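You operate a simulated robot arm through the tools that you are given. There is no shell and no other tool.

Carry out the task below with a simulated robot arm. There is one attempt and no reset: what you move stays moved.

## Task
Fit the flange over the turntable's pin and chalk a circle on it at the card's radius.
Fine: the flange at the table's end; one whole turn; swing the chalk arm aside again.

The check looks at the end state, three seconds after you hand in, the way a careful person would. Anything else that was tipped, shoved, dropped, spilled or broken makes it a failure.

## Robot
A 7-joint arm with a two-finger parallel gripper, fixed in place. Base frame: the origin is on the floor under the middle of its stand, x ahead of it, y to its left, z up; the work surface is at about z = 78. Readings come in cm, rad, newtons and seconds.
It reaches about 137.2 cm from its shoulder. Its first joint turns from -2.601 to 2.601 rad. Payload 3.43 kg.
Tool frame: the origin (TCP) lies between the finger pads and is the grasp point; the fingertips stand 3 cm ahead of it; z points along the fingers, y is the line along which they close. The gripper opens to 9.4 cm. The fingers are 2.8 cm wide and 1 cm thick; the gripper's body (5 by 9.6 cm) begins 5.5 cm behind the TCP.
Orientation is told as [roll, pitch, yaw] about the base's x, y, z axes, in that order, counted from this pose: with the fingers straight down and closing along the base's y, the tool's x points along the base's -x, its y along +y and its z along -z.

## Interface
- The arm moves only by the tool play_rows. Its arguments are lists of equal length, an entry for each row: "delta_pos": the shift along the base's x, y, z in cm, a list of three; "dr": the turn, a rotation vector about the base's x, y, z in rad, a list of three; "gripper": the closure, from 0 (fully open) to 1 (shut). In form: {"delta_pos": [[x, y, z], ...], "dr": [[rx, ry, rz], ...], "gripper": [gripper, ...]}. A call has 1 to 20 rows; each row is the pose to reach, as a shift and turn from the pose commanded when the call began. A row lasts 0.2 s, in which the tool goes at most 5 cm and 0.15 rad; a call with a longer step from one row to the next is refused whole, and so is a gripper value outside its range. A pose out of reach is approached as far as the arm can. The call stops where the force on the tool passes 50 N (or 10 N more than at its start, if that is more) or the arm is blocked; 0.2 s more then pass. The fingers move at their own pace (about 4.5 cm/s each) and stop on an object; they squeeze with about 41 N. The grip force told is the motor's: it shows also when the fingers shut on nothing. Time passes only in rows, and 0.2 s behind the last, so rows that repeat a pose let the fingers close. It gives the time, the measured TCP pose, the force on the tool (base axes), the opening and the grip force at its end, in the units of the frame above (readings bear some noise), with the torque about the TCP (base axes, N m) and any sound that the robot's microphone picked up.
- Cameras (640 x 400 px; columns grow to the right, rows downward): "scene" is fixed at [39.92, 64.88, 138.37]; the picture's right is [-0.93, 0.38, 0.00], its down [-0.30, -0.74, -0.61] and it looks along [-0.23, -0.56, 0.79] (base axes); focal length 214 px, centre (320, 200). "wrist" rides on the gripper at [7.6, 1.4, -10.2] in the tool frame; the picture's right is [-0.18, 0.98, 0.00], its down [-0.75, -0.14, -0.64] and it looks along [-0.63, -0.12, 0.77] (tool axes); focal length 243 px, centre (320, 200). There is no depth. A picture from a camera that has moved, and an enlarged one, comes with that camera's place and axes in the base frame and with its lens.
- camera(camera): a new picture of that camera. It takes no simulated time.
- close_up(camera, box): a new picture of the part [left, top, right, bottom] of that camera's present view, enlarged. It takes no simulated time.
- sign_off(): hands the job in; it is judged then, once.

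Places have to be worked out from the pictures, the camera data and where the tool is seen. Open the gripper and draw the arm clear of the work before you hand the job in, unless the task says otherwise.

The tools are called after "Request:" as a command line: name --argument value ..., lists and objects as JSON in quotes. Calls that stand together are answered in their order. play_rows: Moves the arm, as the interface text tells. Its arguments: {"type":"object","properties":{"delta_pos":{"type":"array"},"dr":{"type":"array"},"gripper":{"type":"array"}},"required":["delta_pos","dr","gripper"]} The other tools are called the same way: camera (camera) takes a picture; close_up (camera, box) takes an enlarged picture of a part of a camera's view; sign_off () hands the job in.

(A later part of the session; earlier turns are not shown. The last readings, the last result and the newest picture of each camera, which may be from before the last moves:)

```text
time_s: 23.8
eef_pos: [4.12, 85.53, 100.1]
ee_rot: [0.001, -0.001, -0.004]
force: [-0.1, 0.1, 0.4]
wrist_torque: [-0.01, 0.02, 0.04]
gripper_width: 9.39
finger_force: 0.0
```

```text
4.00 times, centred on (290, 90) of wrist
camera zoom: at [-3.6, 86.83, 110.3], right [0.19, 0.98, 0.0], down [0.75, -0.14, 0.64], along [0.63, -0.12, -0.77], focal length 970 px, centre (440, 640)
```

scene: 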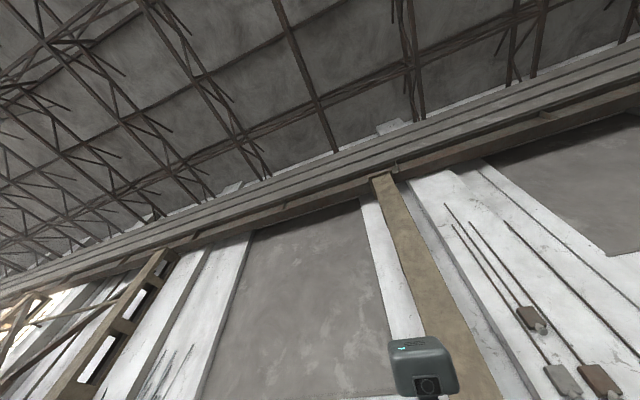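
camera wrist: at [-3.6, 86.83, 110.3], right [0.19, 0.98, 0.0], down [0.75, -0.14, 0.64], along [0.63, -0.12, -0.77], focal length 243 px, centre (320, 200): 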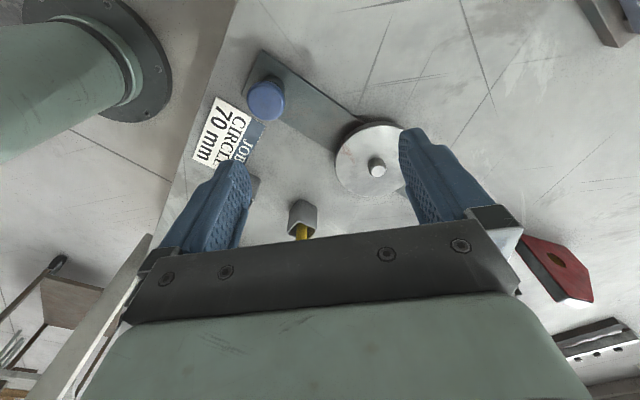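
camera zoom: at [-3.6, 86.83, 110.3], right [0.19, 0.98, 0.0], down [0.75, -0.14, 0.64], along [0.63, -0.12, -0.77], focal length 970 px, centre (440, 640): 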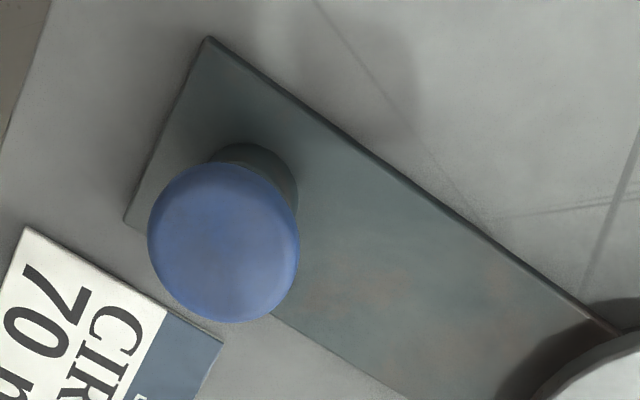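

The rust mark confirms the drive: ~89° of table for 0.75 rad of knob (≈2:1), counter-clockwise only. Next I set the slider: block centre reads 30 mm now, so it must move 4 cm toward the post. I hover over its grey knob with the fingers closing along the arm.

Request:
play_rows --delta_pos '[[4.5, 0.8, 0], [9, 1.6, 0], [13.5, 2.4, 0], [18, 3.2, 0], [22.5, 4, 0], [27, 4.8, 0], [31, 5.4, 0], [31, 5.4, 0]]' --dr '[[0, 0, 0.1], [0, 0, 0.2], [0, 0, 0.3], [0, 0, 0.4], [0, 0, 0.5], [0, 0, 0.6], [0, 0, 0.63], [0, 0, 0.63]]' --gripper '[0, 0, 0, 0, 0, 0, 0, 0]'

Request:
camera --camera "wrist"

Request:
close_up --camera "wrist" --box '[240, 40, 480, 190]'

```text
time_s: 25.6
eef_pos: [35.1, 90.79, 100.05]
ee_rot: [0.002, -0.003, 0.63]
force: [0.2, 0.5, 0.6]
wrist_torque: [-0.03, -0.01, -0.01]
gripper_width: 9.43
finger_force: 0.0
```

```text
taken
camera wrist: at [28.04, 87.37, 110.25], right [-0.43, 0.9, 0.0], down [0.69, 0.33, 0.64], along [0.58, 0.28, -0.77], focal length 243 px, centre (320, 200)
```

wrist: 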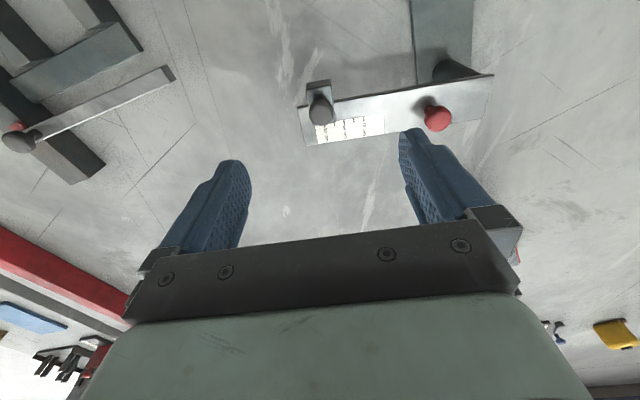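

```text
2.67 times, centred on (360, 115) of wrist
camera zoom: at [28.04, 87.37, 110.25], right [-0.43, 0.9, 0.0], down [0.69, 0.33, 0.64], along [0.58, 0.28, -0.77], focal length 647 px, centre (213, 427)
```

zoom: 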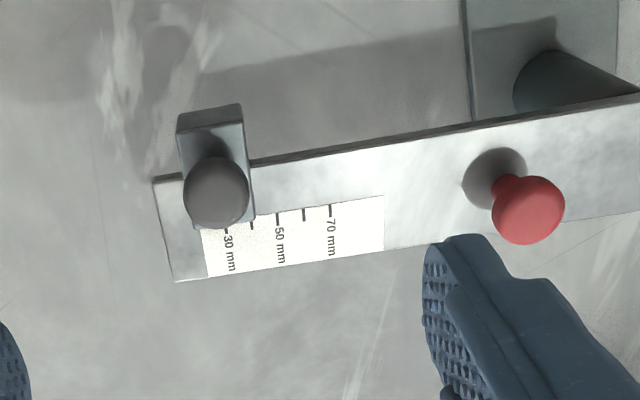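

The knob is centred on the tool axis and the arm is parallel to the closing line. I descend so the tips flank the grey knob just above the slider block.

Request:
play_rows --delta_pos '[[0, 0.1, -4], [0, 0.1, -7.5], [0, 0.1, -9.4], [0, 0.1, -9.4]]' --dr '[[0, 0, 0], [0, 0, 0], [0, 0, 0], [0, 0, 0]]' --gripper '[0, 0, 0, 0]'

Request:
camera --camera "wrist"

```text
time_s: 26.6
eef_pos: [35.05, 91.04, 90.86]
ee_rot: [0.001, -0.002, 0.628]
force: [0.2, -0.1, 0.8]
wrist_torque: [-0.04, 0.01, -0.03]
gripper_width: 9.39
finger_force: 0.0
```

```text
taken
camera wrist: at [27.98, 87.55, 101.02], right [-0.43, 0.9, 0.0], down [0.69, 0.33, 0.64], along [0.58, 0.28, -0.77], focal length 243 px, centre (320, 200)
```

wrist: 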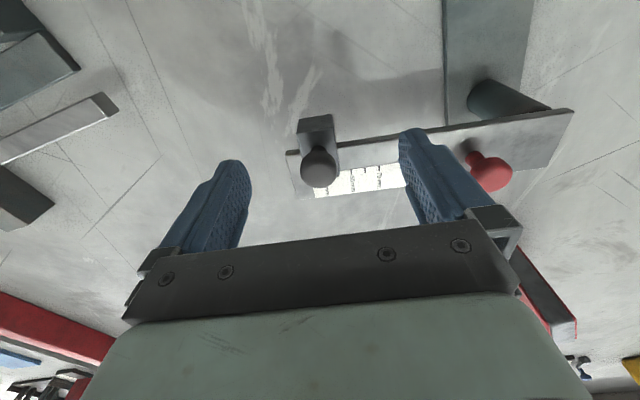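

Cap centre is at z≈88.6; I lower 0.4 cm more and close on the knob.

Request:
play_rows --delta_pos '[[0, 0, -0.4], [0, 0, -0.4], [0, 0, -0.4], [0, 0, -0.4], [0, 0, -0.4], [0, 0, -0.4], [0, 0, -0.4]]' --dr '[[0, 0, 0], [0, 0, 0], [0, 0, 0], [0, 0, 0], [0, 0, 0], [0, 0, 0], [0, 0, 0]]' --gripper '[0, 0.3, 0.6, 0.8, 1, 1, 1]'

Request:
camera --camera "wrist"

```text
time_s: 28.2
eef_pos: [35.02, 90.93, 90.38]
ee_rot: [0.002, -0.003, 0.629]
force: [-0.3, -0.3, 0.2]
wrist_torque: [0.01, -0.03, 0.0]
gripper_width: 2.09
finger_force: 42.6
```

```text
taken
camera wrist: at [27.94, 87.54, 100.61], right [-0.43, 0.9, 0.0], down [0.69, 0.33, 0.64], along [0.58, 0.28, -0.77], focal length 243 px, centre (320, 200)
```

wrist: 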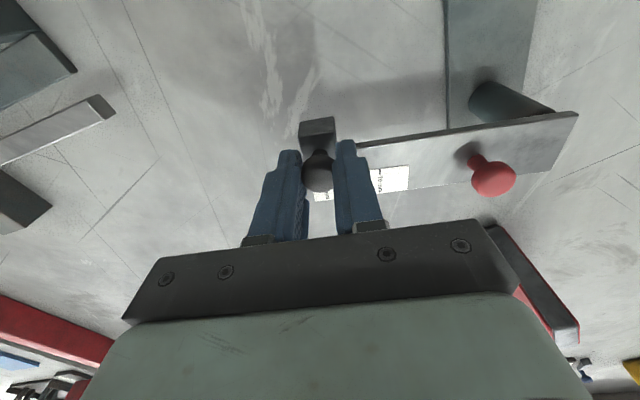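

Gripped the knob (2.1 cm). I slide it 4 cm along the arm toward the post in small steps.

Request:
play_rows --delta_pos '[[-0.29, 0.4, 0], [-0.59, 0.81, 0], [-0.88, 1.21, 0], [-1.18, 1.62, 0], [-1.47, 2.02, 0], [-1.77, 2.42, 0], [-2.06, 2.83, 0], [-2.36, 3.23, 0], [-2.36, 3.23, 0]]' --dr '[[0, 0, 0], [0, 0, 0], [0, 0, 0], [0, 0, 0], [0, 0, 0], [0, 0, 0], [0, 0, 0], [0, 0, 0], [0, 0, 0]]' --gripper '[1, 1, 1, 1, 1, 1, 1, 1, 1]'

Request:
camera --camera "wrist"

Request:
close_up --camera "wrist" --box '[240, 100, 480, 250]'

```text
time_s: 30.2
eef_pos: [32.7, 94.06, 90.39]
ee_rot: [0.001, -0.001, 0.628]
force: [3.7, -4.7, 6.2]
wrist_torque: [0.04, -0.22, -0.09]
gripper_width: 2.05
finger_force: 45.4
```

```text
taken
camera wrist: at [25.6, 90.74, 100.6], right [-0.43, 0.9, 0.0], down [0.69, 0.33, 0.64], along [0.58, 0.28, -0.77], focal length 243 px, centre (320, 200)
```

wrist: 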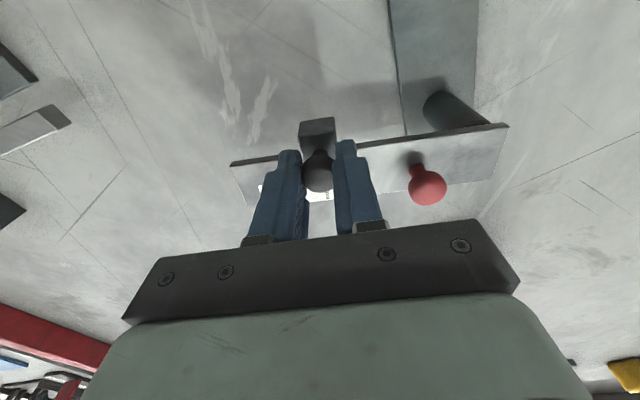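

```text
2.67 times, centred on (360, 175) of wrist
camera zoom: at [25.6, 90.74, 100.6], right [-0.43, 0.9, 0.0], down [0.69, 0.33, 0.64], along [0.58, 0.28, -0.77], focal length 647 px, centre (213, 267)
```

zoom: 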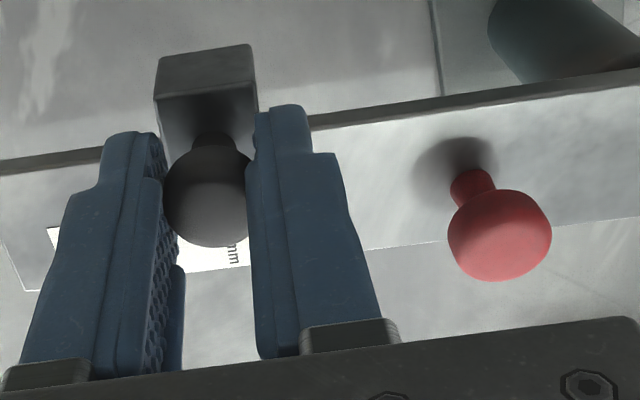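

The slider followed. I open partly (avoiding the red knob), lift and read the scale.

Request:
play_rows --delta_pos '[[0, 0, 0], [0, 0, 0], [0, 0, 0], [0, 0, 3], [0, 0, 6], [0, 0, 9], [0, 0, 9]]' --dr '[[0, 0, 0], [0, 0, 0], [0, 0, 0], [0, 0, 0], [0, 0, 0], [0, 0, 0], [0, 0, 0]]' --gripper '[0.7, 0.6, 0.6, 0.6, 0.6, 0.3, 0]'

Request:
close_up --camera "wrist" --box '[240, 60, 400, 160]'

Request:
camera --camera "wrist"

```text
time_s: 31.8
eef_pos: [32.65, 94.03, 99.53]
ee_rot: [0.0, -0.001, 0.628]
force: [1.0, -0.3, -0.5]
wrist_torque: [0.02, -0.04, 0.02]
gripper_width: 8.91
finger_force: 0.1
```

```text
4.00 times, centred on (320, 110) of wrist
camera zoom: at [25.58, 90.69, 109.67], right [-0.43, 0.9, 0.0], down [0.69, 0.33, 0.64], along [0.58, 0.28, -0.77], focal length 970 px, centre (320, 560)
```

zoom: 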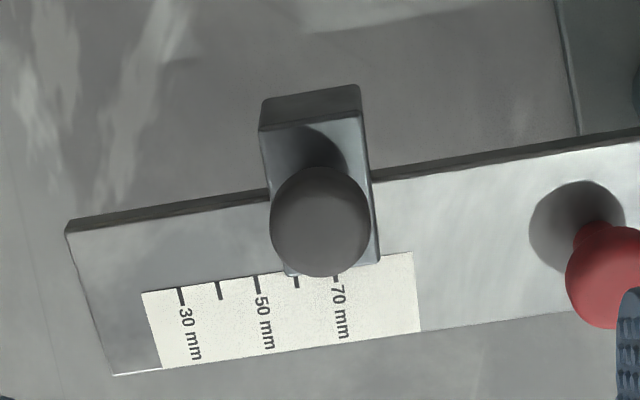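

```text
taken
camera wrist: at [25.58, 90.69, 109.67], right [-0.43, 0.9, 0.0], down [0.69, 0.33, 0.64], along [0.58, 0.28, -0.77], focal length 243 px, centre (320, 200)
```

wrist: 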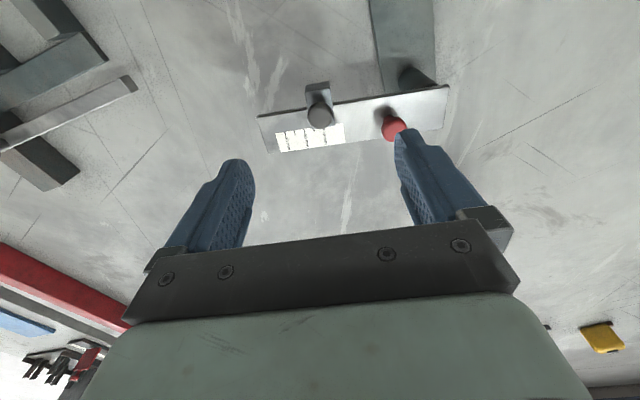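

The slider centre now reads near the 70 tick; I zoom in strongly to judge the last millimetre.

Request:
close_up --camera "wrist" --box '[296, 112, 344, 142]'

Request:
close_up --camera "wrist" --box '[288, 76, 352, 116]'

```text
13.33 times, centred on (320, 127) of wrist
camera zoom: at [25.58, 90.69, 109.67], right [-0.43, 0.9, 0.0], down [0.69, 0.33, 0.64], along [0.58, 0.28, -0.77], focal length 3235 px, centre (320, 1173)
```

zoom: 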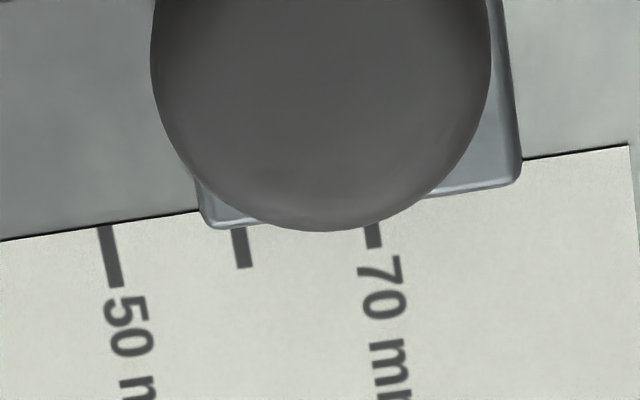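

```text
10.00 times, centred on (320, 96) of wrist
camera zoom: at [25.58, 90.69, 109.67], right [-0.43, 0.9, 0.0], down [0.69, 0.33, 0.64], along [0.58, 0.28, -0.77], focal length 2426 px, centre (320, 1240)
```

zoom: 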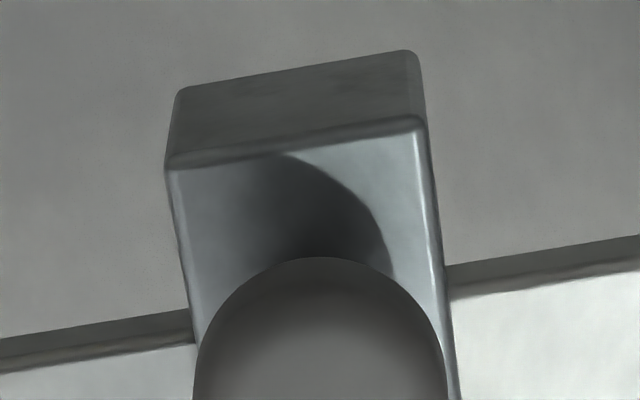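

Reading ≈69.7 mm with the slider's centre as index — good. Now to the flange: I travel at z≈101 inside a radius that stays away from the overhead camera spot, turning yaw to about -0.5 on the way.

Request:
play_rows --delta_pos '[[-1, -4, 1], [-2, -8, 2], [-3, -12, 2], [-4, -16, 2], [-4.5, -20.5, 2], [-4, -25, 2], [-3, -29.5, 2], [-1, -33.5, 2], [1.5, -37, 2], [4, -40.5, 2], [7, -44, 2], [9.5, -47.5, 2], [9.5, -47.5, 2]]' --dr '[[0, 0, -0.1], [0, 0, -0.2], [0, 0, -0.3], [0, 0, -0.4], [0, 0, -0.5], [0, 0, -0.6], [0, 0, -0.7], [0, 0, -0.8], [0, 0, -0.9], [0, 0, -1.0], [0, 0, -1.1], [0, 0, -1.15], [0, 0, -1.15]]' --gripper '[0, 0, 0, 0, 0, 0, 0, 0, 0, 0, 0, 0, 0]'

Request:
camera --camera "wrist"

```text
time_s: 34.6
eef_pos: [42.37, 46.13, 101.24]
ee_rot: [0.001, -0.004, -0.522]
force: [0.0, 0.2, -0.9]
wrist_torque: [0.01, 0.03, 0.0]
gripper_width: 9.4
finger_force: 0.1
```

```text
taken
camera wrist: at [36.45, 51.19, 111.54], right [0.65, 0.76, 0.0], down [0.58, -0.5, 0.64], along [0.49, -0.42, -0.77], focal length 243 px, centre (320, 200)
```

wrist: 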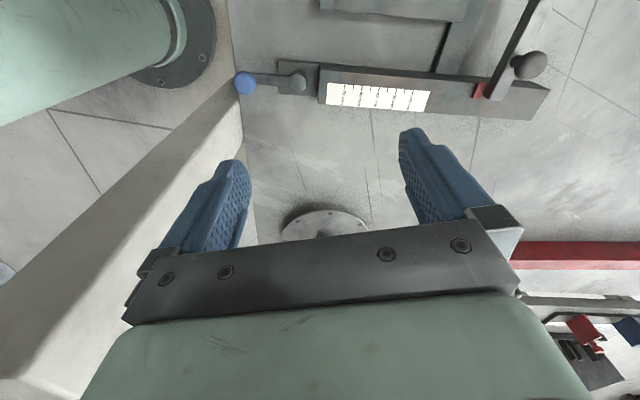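

A tall post shows at left; before going on I check where it really is relative to the gripper.

Request:
close_up --camera "wrist" --box '[0, 60, 320, 260]'

Request:
close_up --camera "wrist" --box '[0, 240, 256, 400]'

```text
2.00 times, centred on (160, 160) of wrist
camera zoom: at [36.45, 51.19, 111.54], right [0.65, 0.76, 0.0], down [0.58, -0.5, 0.64], along [0.49, -0.42, -0.77], focal length 485 px, centre (640, 280)
```

zoom: 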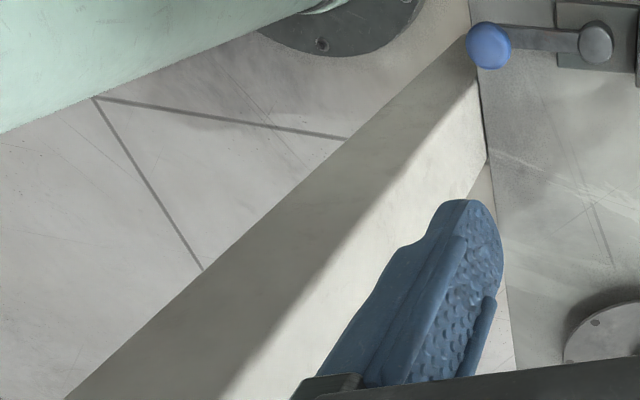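

```text
2.50 times, centred on (128, 320) of wrist
camera zoom: at [36.45, 51.19, 111.54], right [0.65, 0.76, 0.0], down [0.58, -0.5, 0.64], along [0.49, -0.42, -0.77], focal length 606 px, centre (800, -100)
```

zoom: 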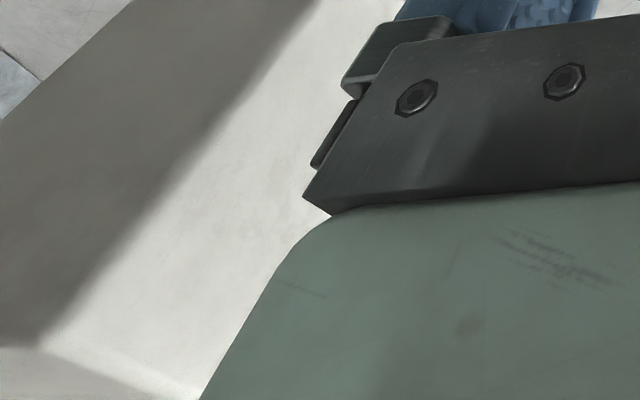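

Triangulating gives the post as ~4×6 cm at about (38, 32), top at z≈109, right at the table edge. I raise to z≈110 first, then go around it outside toward the flange.

Request:
play_rows --delta_pos '[[2.5, -0.5, 4], [5.5, -1.5, 7.5], [9, -3.5, 8.5], [12.5, -6, 8.5], [16, -9, 8], [19, -12.5, 6], [21.5, -16, 3], [23.9, -18.6, 0], [23.9, -18.6, -3], [23.9, -18.6, -3]]' --dr '[[0, 0, -0.03], [0, 0, -0.06], [0, 0, -0.1], [0, 0, -0.15], [0, 0, -0.2], [0, 0, -0.25], [0, 0, -0.3], [0, 0, -0.38], [0, 0, -0.38], [0, 0, -0.38]]' --gripper '[0, 0, 0, 0, 0, 0, 0, 0, 0, 0]'

Request:
camera --camera "wrist"

```text
refused: row 6 steps farther than a row can; nothing moved
```

```text
taken
camera wrist: at [36.45, 51.19, 111.54], right [0.65, 0.76, 0.0], down [0.58, -0.5, 0.64], along [0.49, -0.42, -0.77], focal length 243 px, centre (320, 200)
```

wrist: 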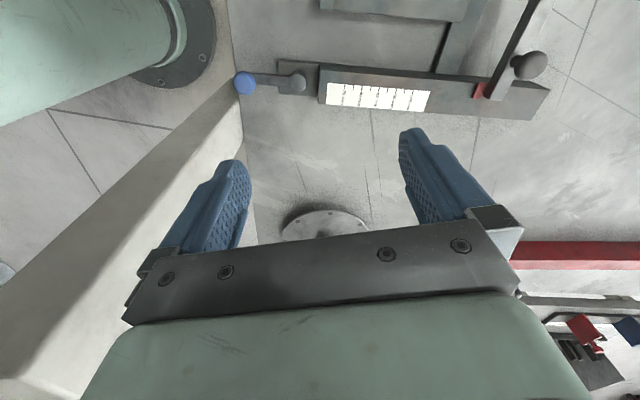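

A row step exceeded 5 cm; I spread the path over more rows.

Request:
play_rows --delta_pos '[[2.5, -0.5, 4], [5.5, -1.5, 7.5], [9, -3.5, 8.5], [12.5, -6, 8.5], [15.5, -8.5, 8], [18, -11, 6.5], [20.5, -13.5, 4], [22.5, -16, 1.5], [23.9, -18.6, -1], [23.9, -18.6, -4], [23.9, -18.6, -4]]' --dr '[[0, 0, -0.03], [0, 0, -0.06], [0, 0, -0.1], [0, 0, -0.15], [0, 0, -0.2], [0, 0, -0.25], [0, 0, -0.3], [0, 0, -0.34], [0, 0, -0.38], [0, 0, -0.38], [0, 0, -0.38]]' --gripper '[0, 0, 0, 0, 0, 0, 0, 0, 0, 0, 0]'

Request:
camera --camera "wrist"

```text
time_s: 37.0
eef_pos: [65.93, 27.98, 97.18]
ee_rot: [-0.001, -0.001, -0.899]
force: [-0.6, -0.8, -0.2]
wrist_torque: [-0.01, -0.01, -0.04]
gripper_width: 9.4
finger_force: 0.1
```

```text
taken
camera wrist: at [62.41, 34.79, 107.37], right [0.89, 0.47, 0.0], down [0.36, -0.68, 0.64], along [0.3, -0.57, -0.77], focal length 243 px, centre (320, 200)
```

wrist: 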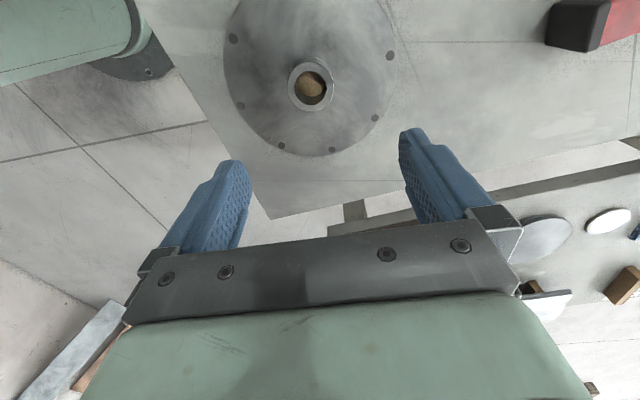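

The flange lies below, a little off the tool axis. I zoom in for a precise fix of hub and disc.

Request:
close_up --camera "wrist" --box '[200, 0, 440, 160]'

Request:
close_up --camera "wrist" --box '[270, 50, 350, 110]'

```text
2.50 times, centred on (320, 80) of wrist
camera zoom: at [62.41, 34.79, 107.37], right [0.89, 0.47, 0.0], down [0.36, -0.68, 0.64], along [0.3, -0.57, -0.77], focal length 606 px, centre (320, 500)
```

zoom: 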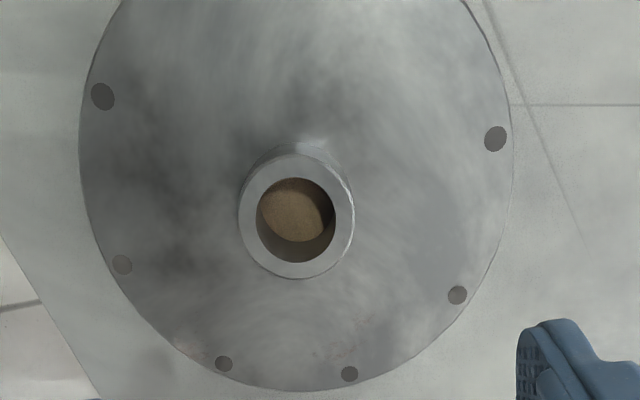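

```text
6.67 times, centred on (310, 80) of wrist
camera zoom: at [62.41, 34.79, 107.37], right [0.89, 0.47, 0.0], down [0.36, -0.68, 0.64], along [0.3, -0.57, -0.77], focal length 1618 px, centre (387, 1000)
```

zoom: 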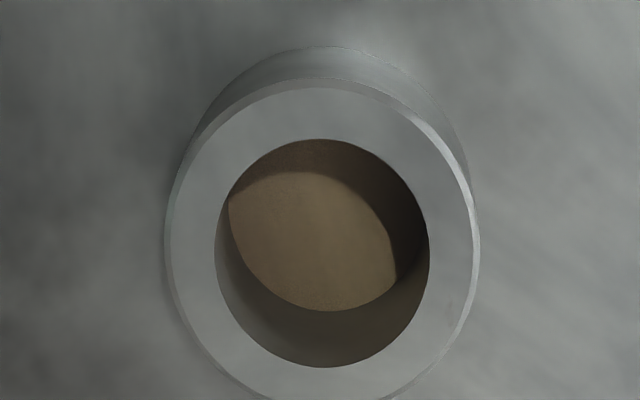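

Triangulation puts the flange's disc top at z≈81.5 (it rests on a tan pad), hub top ≈83.3, centre ≈(64.6, 28.5), hub Ø≈4.3. I shift over it and descend to z≈92 to recheck alignment.

Request:
play_rows --delta_pos '[[-1.3, 0.55, -2], [-1.3, 0.55, -4.5], [-1.3, 0.55, -5.2], [-1.3, 0.55, -5.2]]' --dr '[[0, 0, 0], [0, 0, 0], [0, 0, 0], [0, 0, 0]]' --gripper '[0, 0, 0, 0]'

Request:
camera --camera "wrist"

Request:
close_up --camera "wrist" --box '[200, 40, 440, 190]'

```text
time_s: 38.0
eef_pos: [64.63, 28.57, 92.1]
ee_rot: [0.002, -0.002, -0.901]
force: [-0.1, -0.5, -1.3]
wrist_torque: [-0.01, 0.01, -0.01]
gripper_width: 9.41
finger_force: 0.0
```

```text
taken
camera wrist: at [61.07, 35.36, 102.27], right [0.88, 0.47, 0.0], down [0.36, -0.68, 0.64], along [0.3, -0.57, -0.77], focal length 243 px, centre (320, 200)
```

wrist: 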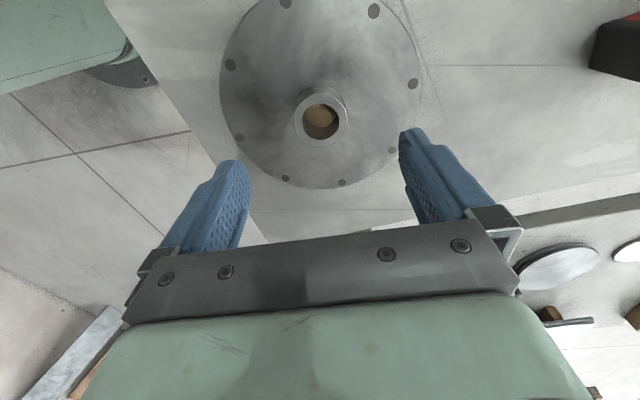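

```text
2.67 times, centred on (320, 115) of wrist
camera zoom: at [61.07, 35.36, 102.27], right [0.88, 0.47, 0.0], down [0.36, -0.68, 0.64], along [0.3, -0.57, -0.77], focal length 647 px, centre (320, 427)
```

zoom: 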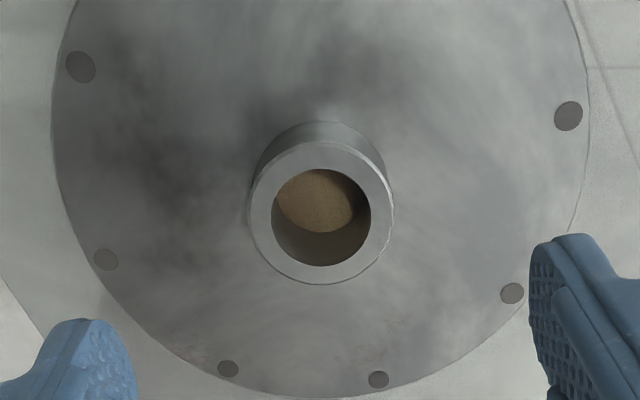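

Centred well: hub top ≈82.6, disc top ≈81.0 along the tool axis. I descend until the tips are just above the disc and look again.

Request:
play_rows --delta_pos '[[0, 0, -3], [0, 0, -5.5], [0, 0, -7.4], [0, 0, -7.4]]' --dr '[[0, 0, 0], [0, 0, 0], [0, 0, 0], [0, 0, 0]]' --gripper '[0, 0, 0, 0]'

Request:
camera --camera "wrist"

Request:
close_up --camera "wrist" --box '[200, 80, 440, 230]'

```text
time_s: 39.0
eef_pos: [64.66, 28.69, 84.82]
ee_rot: [0.001, -0.002, -0.901]
force: [0.0, -0.5, -0.7]
wrist_torque: [0.01, 0.02, -0.01]
gripper_width: 9.4
finger_force: 0.1
```

```text
taken
camera wrist: at [61.01, 35.5, 94.99], right [0.88, 0.47, 0.0], down [0.36, -0.68, 0.64], along [0.3, -0.57, -0.77], focal length 243 px, centre (320, 200)
```

wrist: 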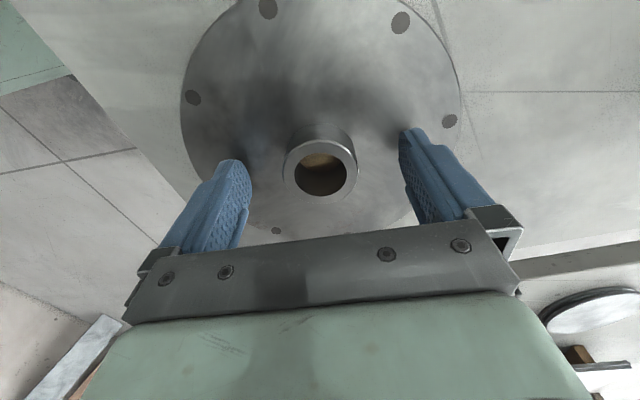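

```text
2.67 times, centred on (320, 155) of wrist
camera zoom: at [61.01, 35.5, 94.99], right [0.88, 0.47, 0.0], down [0.36, -0.68, 0.64], along [0.3, -0.57, -0.77], focal length 647 px, centre (320, 320)
```

zoom: 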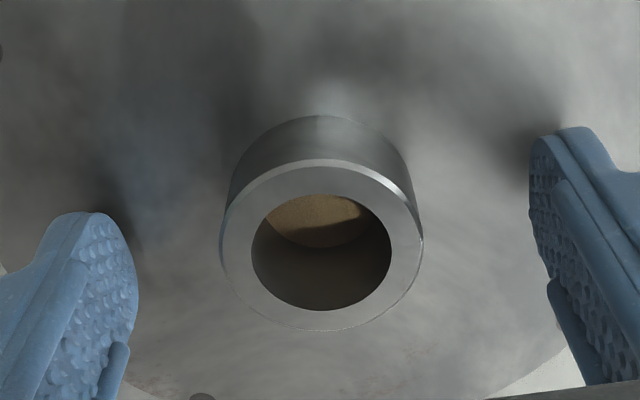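

Tips are just above the disc, hub centred. I close on the hub.

Request:
play_rows --delta_pos '[[0, 0, -0.1], [0, 0, -0.1], [0, 0, -0.1], [0, 0, -0.1], [0, 0, -0.1], [0, 0, -0.1]]' --dr '[[0, 0, 0], [0, 0, 0], [0, 0, 0], [0, 0, 0], [0, 0, 0], [0, 0, 0]]' --gripper '[0.3, 0.6, 1, 1, 1, 1]'

Request:
camera --camera "wrist"

```text
time_s: 40.4
eef_pos: [64.59, 28.84, 84.64]
ee_rot: [0.001, -0.002, -0.9]
force: [0.1, 0.2, 0.7]
wrist_torque: [0.01, 0.0, -0.08]
gripper_width: 4.33
finger_force: 40.6
```

```text
taken
camera wrist: at [61.02, 35.52, 94.89], right [0.88, 0.47, 0.0], down [0.36, -0.68, 0.64], along [0.3, -0.57, -0.77], focal length 243 px, centre (320, 200)
```

wrist: 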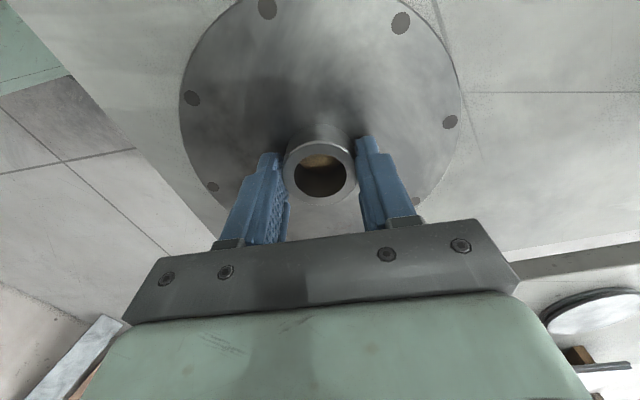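

Hub gripped (4.33 cm). I lift gently 3 cm and check the weight and attitude.

Request:
play_rows --delta_pos '[[0, 0, 0.5], [0, 0, 1.2], [0, 0, 2.2], [0, 0, 3.2], [0, 0, 3.2]]' --dr '[[0, 0, 0], [0, 0, 0], [0, 0, 0], [0, 0, 0], [0, 0, 0]]' --gripper '[1, 1, 1, 1, 1]'

Request:
camera --camera "wrist"

```text
time_s: 41.6
eef_pos: [64.65, 28.76, 87.89]
ee_rot: [0.0, -0.002, -0.901]
force: [0.4, 0.0, -7.4]
wrist_torque: [-0.02, 0.0, -0.02]
gripper_width: 4.33
finger_force: 40.8
```

```text
taken
camera wrist: at [61.01, 35.45, 98.14], right [0.88, 0.47, 0.0], down [0.36, -0.68, 0.64], along [0.3, -0.57, -0.77], focal length 243 px, centre (320, 200)
```

wrist: 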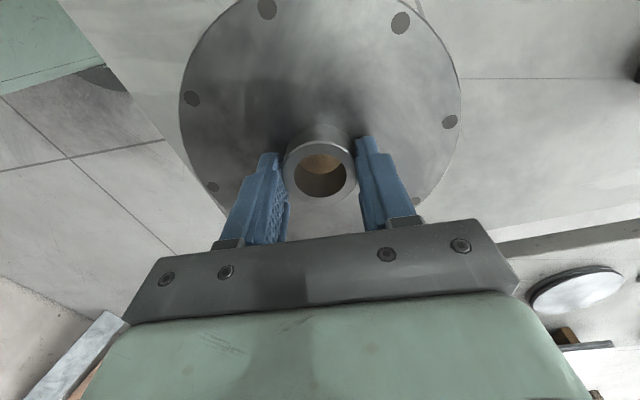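

The flange is lifted (7.4 N ≈ 0.75 kg). I zoom into the bore to see if the tan thing is on the table or stuck in the bore.

Request:
close_up --camera "wrist" --box '[280, 120, 360, 210]'

Request:
play_rows --delta_pos '[[0, 0, 4], [0, 0, 8], [0, 0, 8]]' --dr '[[0, 0, 0], [0, 0, 0], [0, 0, 0]]' --gripper '[1, 1, 1]'

Request:
close_up --camera "wrist" --box '[280, 120, 360, 210]'

```text
4.44 times, centred on (320, 165) of wrist
camera zoom: at [61.01, 35.45, 98.14], right [0.88, 0.47, 0.0], down [0.36, -0.68, 0.64], along [0.3, -0.57, -0.77], focal length 1078 px, centre (320, 356)
```

zoom: 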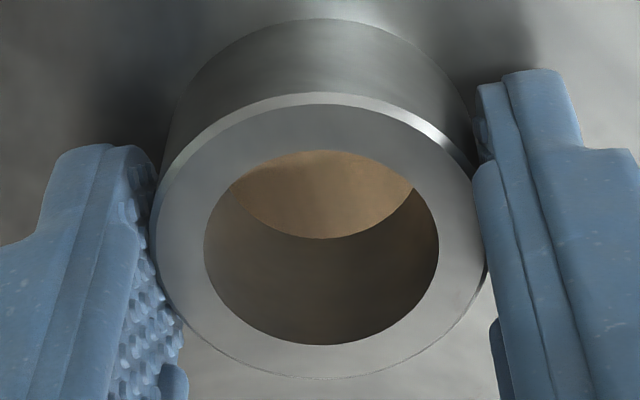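

```text
time_s: 42.4
eef_pos: [64.75, 28.65, 95.77]
ee_rot: [0.0, 0.0, -0.901]
force: [-0.1, 0.2, -9.4]
wrist_torque: [-0.05, 0.03, -0.01]
gripper_width: 4.33
finger_force: 40.9
```

```text
4.44 times, centred on (320, 165) of wrist
camera zoom: at [61.15, 35.5, 106.04], right [0.88, 0.47, 0.0], down [0.36, -0.68, 0.64], along [0.3, -0.57, -0.77], focal length 1078 px, centre (320, 356)
```

zoom: 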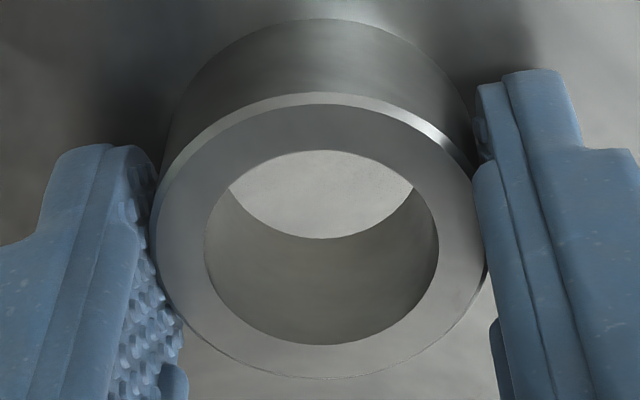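

The bore is clear through (grey table visible); the tan pad just stayed on the table. I now carry the flange at moderate speed, high and outside the post, toward the turntable (first half).

Request:
play_rows --delta_pos '[[0, 0.75, 2], [0, 1.5, 4], [-0.75, 2.5, 6], [-1.5, 3.5, 8], [-2.75, 4.75, 9.7], [-4, 6, 11.3], [-5.25, 7.25, 12.3], [-6.5, 8.5, 13.3], [-8, 9.85, 13.6], [-9.5, 11.2, 13.8], [-11.25, 12.55, 13.8], [-13, 13.9, 13.8], [-14.5, 15.15, 13.3], [-16, 16.4, 12.8], [-17.25, 17.65, 11.5], [-18.5, 18.9, 10.2], [-18.5, 18.9, 10.2]]' --dr '[[0, 0, 0.025], [0, 0, 0.05], [0, 0, 0.075], [0, 0, 0.1], [0, 0, 0.125], [0, 0, 0.15], [0, 0, 0.175], [0, 0, 0.2], [0, 0, 0.225], [0, 0, 0.25], [0, 0, 0.275], [0, 0, 0.3], [0, 0, 0.325], [0, 0, 0.35], [0, 0, 0.375], [0, 0, 0.4], [0, 0, 0.4]]' --gripper '[1, 1, 1, 1, 1, 1, 1, 1, 1, 1, 1, 1, 1, 1, 1, 1, 1]'

Request:
camera --camera "wrist"

```text
time_s: 46.0
eef_pos: [46.2, 47.57, 106.09]
ee_rot: [0.001, -0.001, -0.501]
force: [0.4, 0.6, -7.8]
wrist_torque: [-0.03, -0.02, 0.0]
gripper_width: 4.34
finger_force: 40.7
```

```text
taken
camera wrist: at [40.16, 52.38, 116.21], right [0.63, 0.77, 0.0], down [0.59, -0.49, 0.64], along [0.5, -0.41, -0.77], focal length 243 px, centre (320, 200)
```

wrist: 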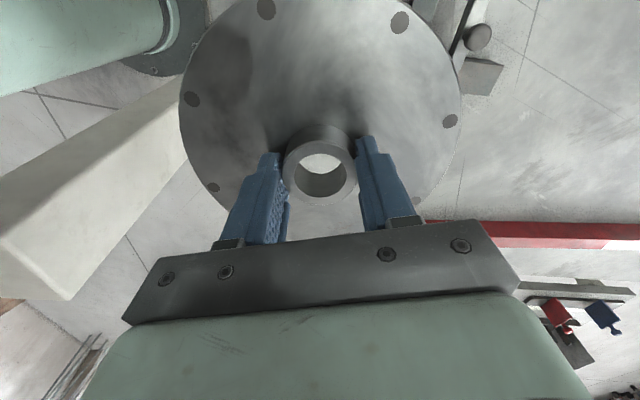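

Flange held firmly, clear of the post. I continue along the inner path toward the turntable.

Request:
play_rows --delta_pos '[[-1.5, 1, -1.35], [-3, 2, -2.7], [-4.5, 3.25, -3.2], [-6, 4.5, -3.7], [-7.5, 6, -3.7], [-9, 7.5, -3.7], [-10.5, 9, -3.7], [-12, 10.5, -3.7], [-13.25, 12.25, -3.7], [-14.5, 14, -3.7], [-15.5, 16, -3.7], [-16.5, 18, -3.7], [-17.25, 20.15, -3.7], [-18, 22.3, -3.7], [-19, 24.5, -3.7], [-20.3, 26.5, -3.7], [-21.5, 28.5, -3.7], [-22.7, 30.5, -3.7], [-22.7, 30.5, -3.7]]' --dr '[[0, 0, 0.03], [0, 0, 0.06], [0, 0, 0.09], [0, 0, 0.12], [0, 0, 0.15], [0, 0, 0.18], [0, 0, 0.21], [0, 0, 0.24], [0, 0, 0.27], [0, 0, 0.3], [0, 0, 0.33], [0, 0, 0.36], [0, 0, 0.39], [0, 0, 0.42], [0, 0, 0.45], [0, 0, 0.48], [0, 0, 0.5], [0, 0, 0.5], [0, 0, 0.5]]' --gripper '[1, 1, 1, 1, 1, 1, 1, 1, 1, 1, 1, 1, 1, 1, 1, 1, 1, 1, 1]'

Request:
camera --camera "wrist"

```text
time_s: 50.0
eef_pos: [23.43, 78.25, 102.27]
ee_rot: [0.0, 0.0, 0.001]
force: [-1.0, -0.2, -8.2]
wrist_torque: [0.01, 0.05, 0.01]
gripper_width: 4.32
finger_force: 41.5
```

```text
taken
camera wrist: at [15.87, 79.54, 112.4], right [0.18, 0.98, 0.0], down [0.75, -0.14, 0.64], along [0.63, -0.12, -0.77], focal length 243 px, centre (320, 200)
```

wrist: 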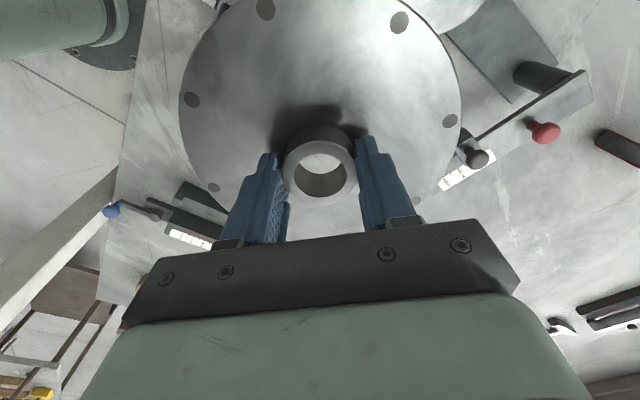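

I move over the pin at (15.35, 91.15), staying at z≈95 (flange underside ≈91, pin top ≈83).

Request:
play_rows --delta_pos '[[-1.4, 2.2, 0], [-2.8, 4.4, 0], [-4.2, 6.6, -1.5], [-5.6, 8.8, -3], [-6.9, 11, -5], [-8.2, 13.1, -7], [-8.2, 13.1, -7]]' --dr '[[0, 0, 0], [0, 0, 0], [0, 0, 0], [0, 0, 0], [0, 0, 0], [0, 0, 0], [0, 0, 0]]' --gripper '[1, 1, 1, 1, 1, 1, 1]'

Request:
camera --camera "wrist"

Request:
close_up --camera "wrist" --box '[160, 0, 480, 200]'

```text
time_s: 51.6
eef_pos: [15.06, 91.19, 95.22]
ee_rot: [-0.001, -0.003, -0.002]
force: [-0.1, 0.1, -8.1]
wrist_torque: [-0.01, 0.03, -0.02]
gripper_width: 4.31
finger_force: 41.1
```

```text
taken
camera wrist: at [7.45, 92.59, 105.52], right [0.18, 0.98, 0.0], down [0.75, -0.14, 0.64], along [0.63, -0.12, -0.77], focal length 243 px, centre (320, 200)
```

wrist: 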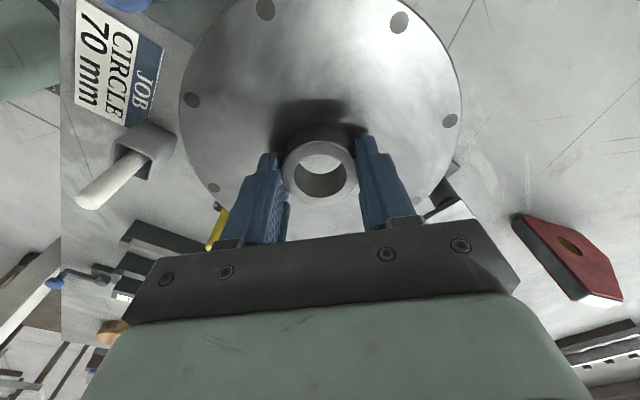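

```text
2.00 times, centred on (320, 100) of wrist
camera zoom: at [7.45, 92.59, 105.52], right [0.18, 0.98, 0.0], down [0.75, -0.14, 0.64], along [0.63, -0.12, -0.77], focal length 485 px, centre (320, 400)
```

zoom: 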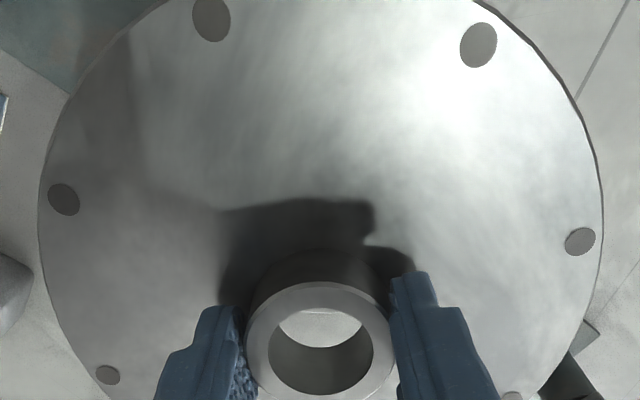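

I hold to re-read the pose, then lower to just above the pin top.

Request:
play_rows --delta_pos '[[0, 0, -2], [0, 0, -4], [0, 0, -6], [0, 0, -7.7], [0, 0, -7.7], [0, 0, -7.7]]' --dr '[[0, 0, 0], [0, 0, 0], [0, 0, 0], [0, 0, 0], [0, 0, 0], [0, 0, 0]]' --gripper '[1, 1, 1, 1, 1, 1]'

Request:
camera --camera "wrist"

Request:
close_up --camera "wrist" --box '[280, 130, 360, 210]'

```text
time_s: 53.0
eef_pos: [15.31, 91.15, 87.66]
ee_rot: [-0.001, -0.002, -0.002]
force: [-0.2, -0.4, -8.6]
wrist_torque: [-0.05, 0.03, -0.02]
gripper_width: 4.33
finger_force: 41.2
```

```text
taken
camera wrist: at [7.62, 92.51, 97.75], right [0.18, 0.98, 0.0], down [0.75, -0.14, 0.64], along [0.63, -0.12, -0.77], focal length 243 px, centre (320, 200)
```

wrist: 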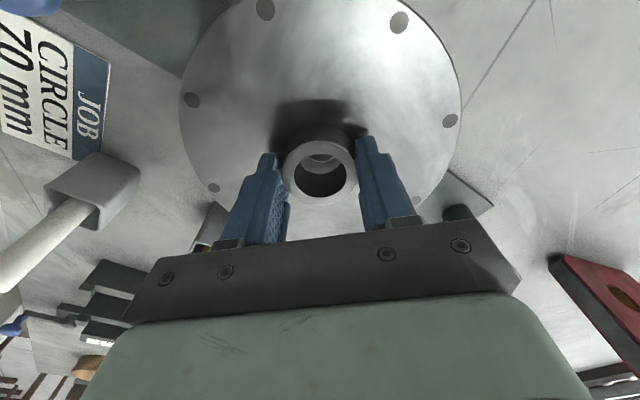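

```text
5.00 times, centred on (320, 170) of wrist
camera zoom: at [7.62, 92.51, 97.75], right [0.18, 0.98, 0.0], down [0.75, -0.14, 0.64], along [0.63, -0.12, -0.77], focal length 1213 px, centre (320, 350)
```

zoom: 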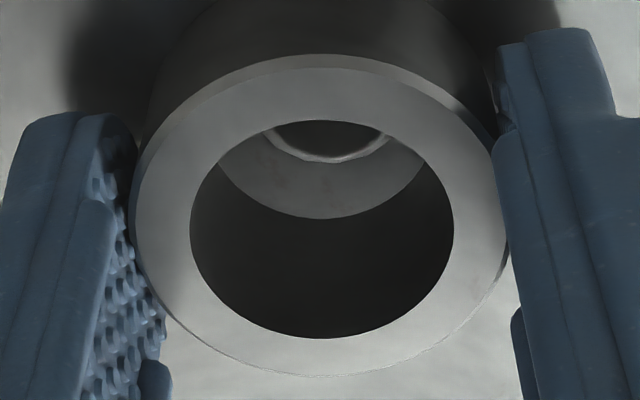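

Through the bore I can see the pin's rim, well within the opening. I lower slowly with small steps, watching the force.

Request:
play_rows --delta_pos '[[0.1, 0, -0.4], [0.1, 0, -0.8], [0.1, 0, -1.2], [0.1, 0, -1.6], [0.1, 0, -2.0], [0.1, 0, -2.0]]' --dr '[[0, 0, 0], [0, 0, 0], [0, 0, 0], [0, 0, 0], [0, 0, 0], [0, 0, 0]]' --gripper '[1, 1, 1, 1, 1, 1]'

Request:
close_up --camera "wrist" --box '[280, 130, 360, 210]'

```text
time_s: 54.4
eef_pos: [15.38, 91.22, 85.66]
ee_rot: [0.0, -0.003, -0.002]
force: [-0.6, 0.2, -8.6]
wrist_torque: [0.03, 0.0, -0.03]
gripper_width: 4.32
finger_force: 40.5
```

```text
5.00 times, centred on (320, 170) of wrist
camera zoom: at [7.75, 92.55, 95.83], right [0.18, 0.98, 0.0], down [0.75, -0.14, 0.64], along [0.63, -0.12, -0.77], focal length 1213 px, centre (320, 350)
```

zoom: 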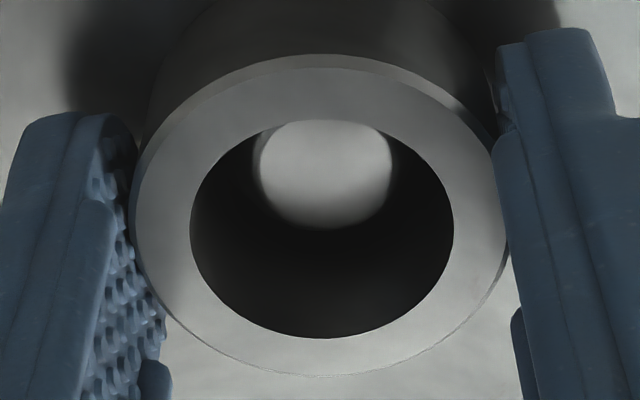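

The pin is inside the bore. I keep lowering in 2-3 mm steps until the flange seats.

Request:
play_rows --delta_pos '[[0, 0, -0.25], [0, 0, -0.5], [0, 0, -0.75], [0, 0, -0.95], [0, 0, -0.95]]' --dr '[[0, 0, 0], [0, 0, 0], [0, 0, 0], [0, 0, 0], [0, 0, 0]]' --gripper '[1, 1, 1, 1, 1]'

Request:
close_up --camera "wrist" --box '[280, 130, 360, 210]'

```text
time_s: 55.6
eef_pos: [15.36, 91.08, 84.87]
ee_rot: [0.006, -0.002, 0.0]
force: [1.0, 8.8, 34.2]
wrist_torque: [-0.28, -0.1, 0.04]
gripper_width: 4.26
finger_force: 40.8
```

```text
5.00 times, centred on (320, 170) of wrist
camera zoom: at [7.74, 92.47, 95.05], right [0.18, 0.98, 0.0], down [0.75, -0.14, 0.64], along [0.63, -0.12, -0.77], focal length 1213 px, centre (320, 350)
```

zoom: 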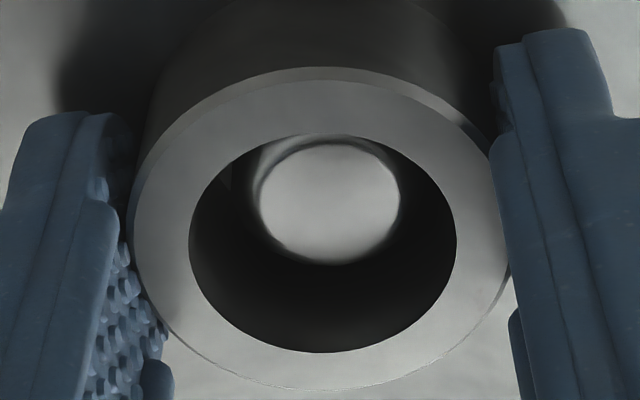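

Contact: +34 N, so the flange is touching down. I ease up slightly, release, and back off to inspect whether it sits flat on the turntable.

Request:
play_rows --delta_pos '[[0, 0, 0.1], [0, 0, 0.15], [0, 0, 0.15], [0, 0, 0.15], [0, 0, 0.15], [0, 0, 0.15]]' --dr '[[0, 0, 0], [0, 0, 0], [0, 0, 0], [0, 0, 0], [0, 0, 0], [0, 0, 0]]' --gripper '[1, 0.5, 0.3, 0.1, 0, 0]'

Request:
play_rows --delta_pos '[[0, 0, 2], [0, 0, 5], [-2, 0, 9], [-4, 0, 13], [-4, 0, 13]]' --dr '[[0, 0, 0], [0, 0, 0], [0, 0, 0], [0, 0, 0], [0, 0, 0]]' --gripper '[0, 0, 0, 0, 0]'

Request:
camera --camera "wrist"

Request:
close_up --camera "wrist" --box '[200, 0, 440, 150]'

```text
time_s: 57.0
eef_pos: [15.32, 91.19, 84.96]
ee_rot: [-0.002, -0.002, 0.0]
force: [-0.3, -0.4, 0.3]
wrist_torque: [0.02, -0.04, 0.05]
gripper_width: 9.38
finger_force: 0.1
```

```text
time_s: 58.2
eef_pos: [11.41, 91.07, 98.04]
ee_rot: [0.0, -0.001, -0.002]
force: [-0.4, 0.0, 0.5]
wrist_torque: [0.02, -0.01, -0.02]
gripper_width: 9.41
finger_force: 0.1
```

```text
taken
camera wrist: at [3.74, 92.44, 108.21], right [0.19, 0.98, 0.0], down [0.75, -0.14, 0.64], along [0.63, -0.12, -0.77], focal length 243 px, centre (320, 200)
```

wrist: 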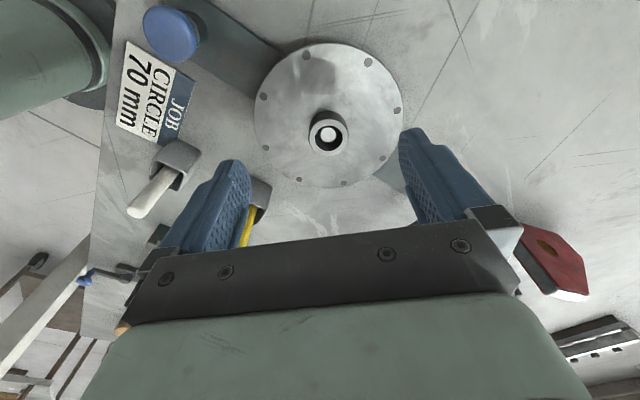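

```text
2.67 times, centred on (320, 75) of wrist
camera zoom: at [3.74, 92.44, 108.21], right [0.19, 0.98, 0.0], down [0.75, -0.14, 0.64], along [0.63, -0.12, -0.77], focal length 647 px, centre (320, 533)
```

zoom: 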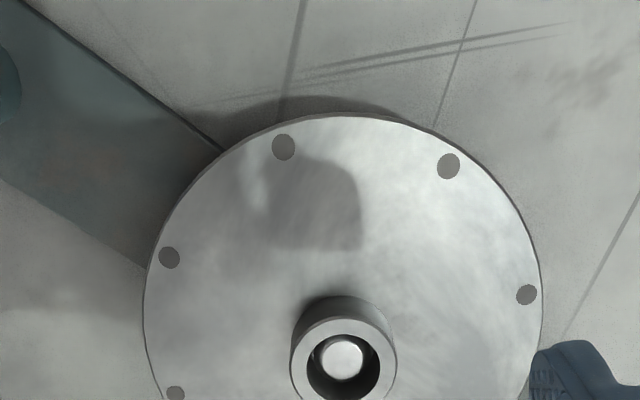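

The flange is on the pin and centred. I tilt for the earlier low oblique view to check it lies flat and to compare its height with the chalk tip.

Request:
play_rows --delta_pos '[[0, 1.2, 0], [0, 2.4, 0], [0, 3.6, 0], [0, 4.8, -0.5], [0, 4.8, -1.5], [0, 4.8, -1.5]]' --dr '[[0, -0.1, 0], [0, -0.2, 0], [0, -0.3, 0], [0, -0.4, 0], [0, -0.5, 0], [0, -0.5, 0]]' --gripper '[0, 0, 0, 0, 0, 0]'

Request:
camera --camera "wrist"

Request:
close_up --camera "wrist" --box '[180, 0, 420, 150]'

Request:
close_up --camera "wrist" --box '[280, 100, 440, 200]'

```text
time_s: 59.6
eef_pos: [11.45, 95.81, 96.24]
ee_rot: [0.001, -0.502, -0.003]
force: [0.9, 1.0, 0.2]
wrist_torque: [0.01, 0.0, 0.02]
gripper_width: 9.4
finger_force: 0.1
```

```text
taken
camera wrist: at [-0.19, 97.25, 101.57], right [0.16, 0.98, 0.09], down [0.35, -0.14, 0.93], along [0.92, -0.12, -0.37], focal length 243 px, centre (320, 200)
```

wrist: 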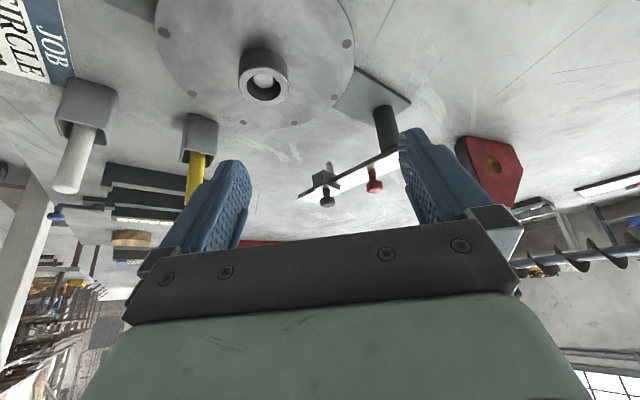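

```text
2.67 times, centred on (300, 75) of wrist
camera zoom: at [-0.19, 97.25, 101.57], right [0.16, 0.98, 0.09], down [0.35, -0.14, 0.93], along [0.92, -0.12, -0.37], focal length 647 px, centre (373, 533)
```

zoom: 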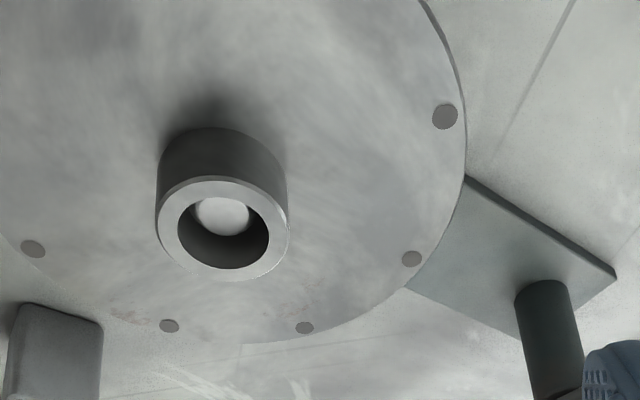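

```text
4.00 times, centred on (360, 150) of wrist
camera zoom: at [-0.19, 97.25, 101.57], right [0.16, 0.98, 0.09], down [0.35, -0.14, 0.93], along [0.92, -0.12, -0.37], focal length 970 px, centre (160, 400)
```

zoom: 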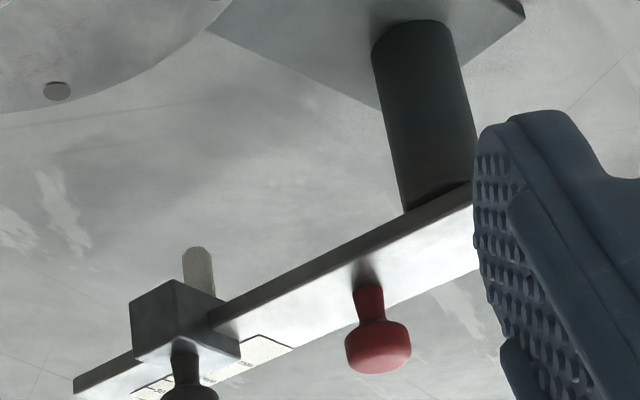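

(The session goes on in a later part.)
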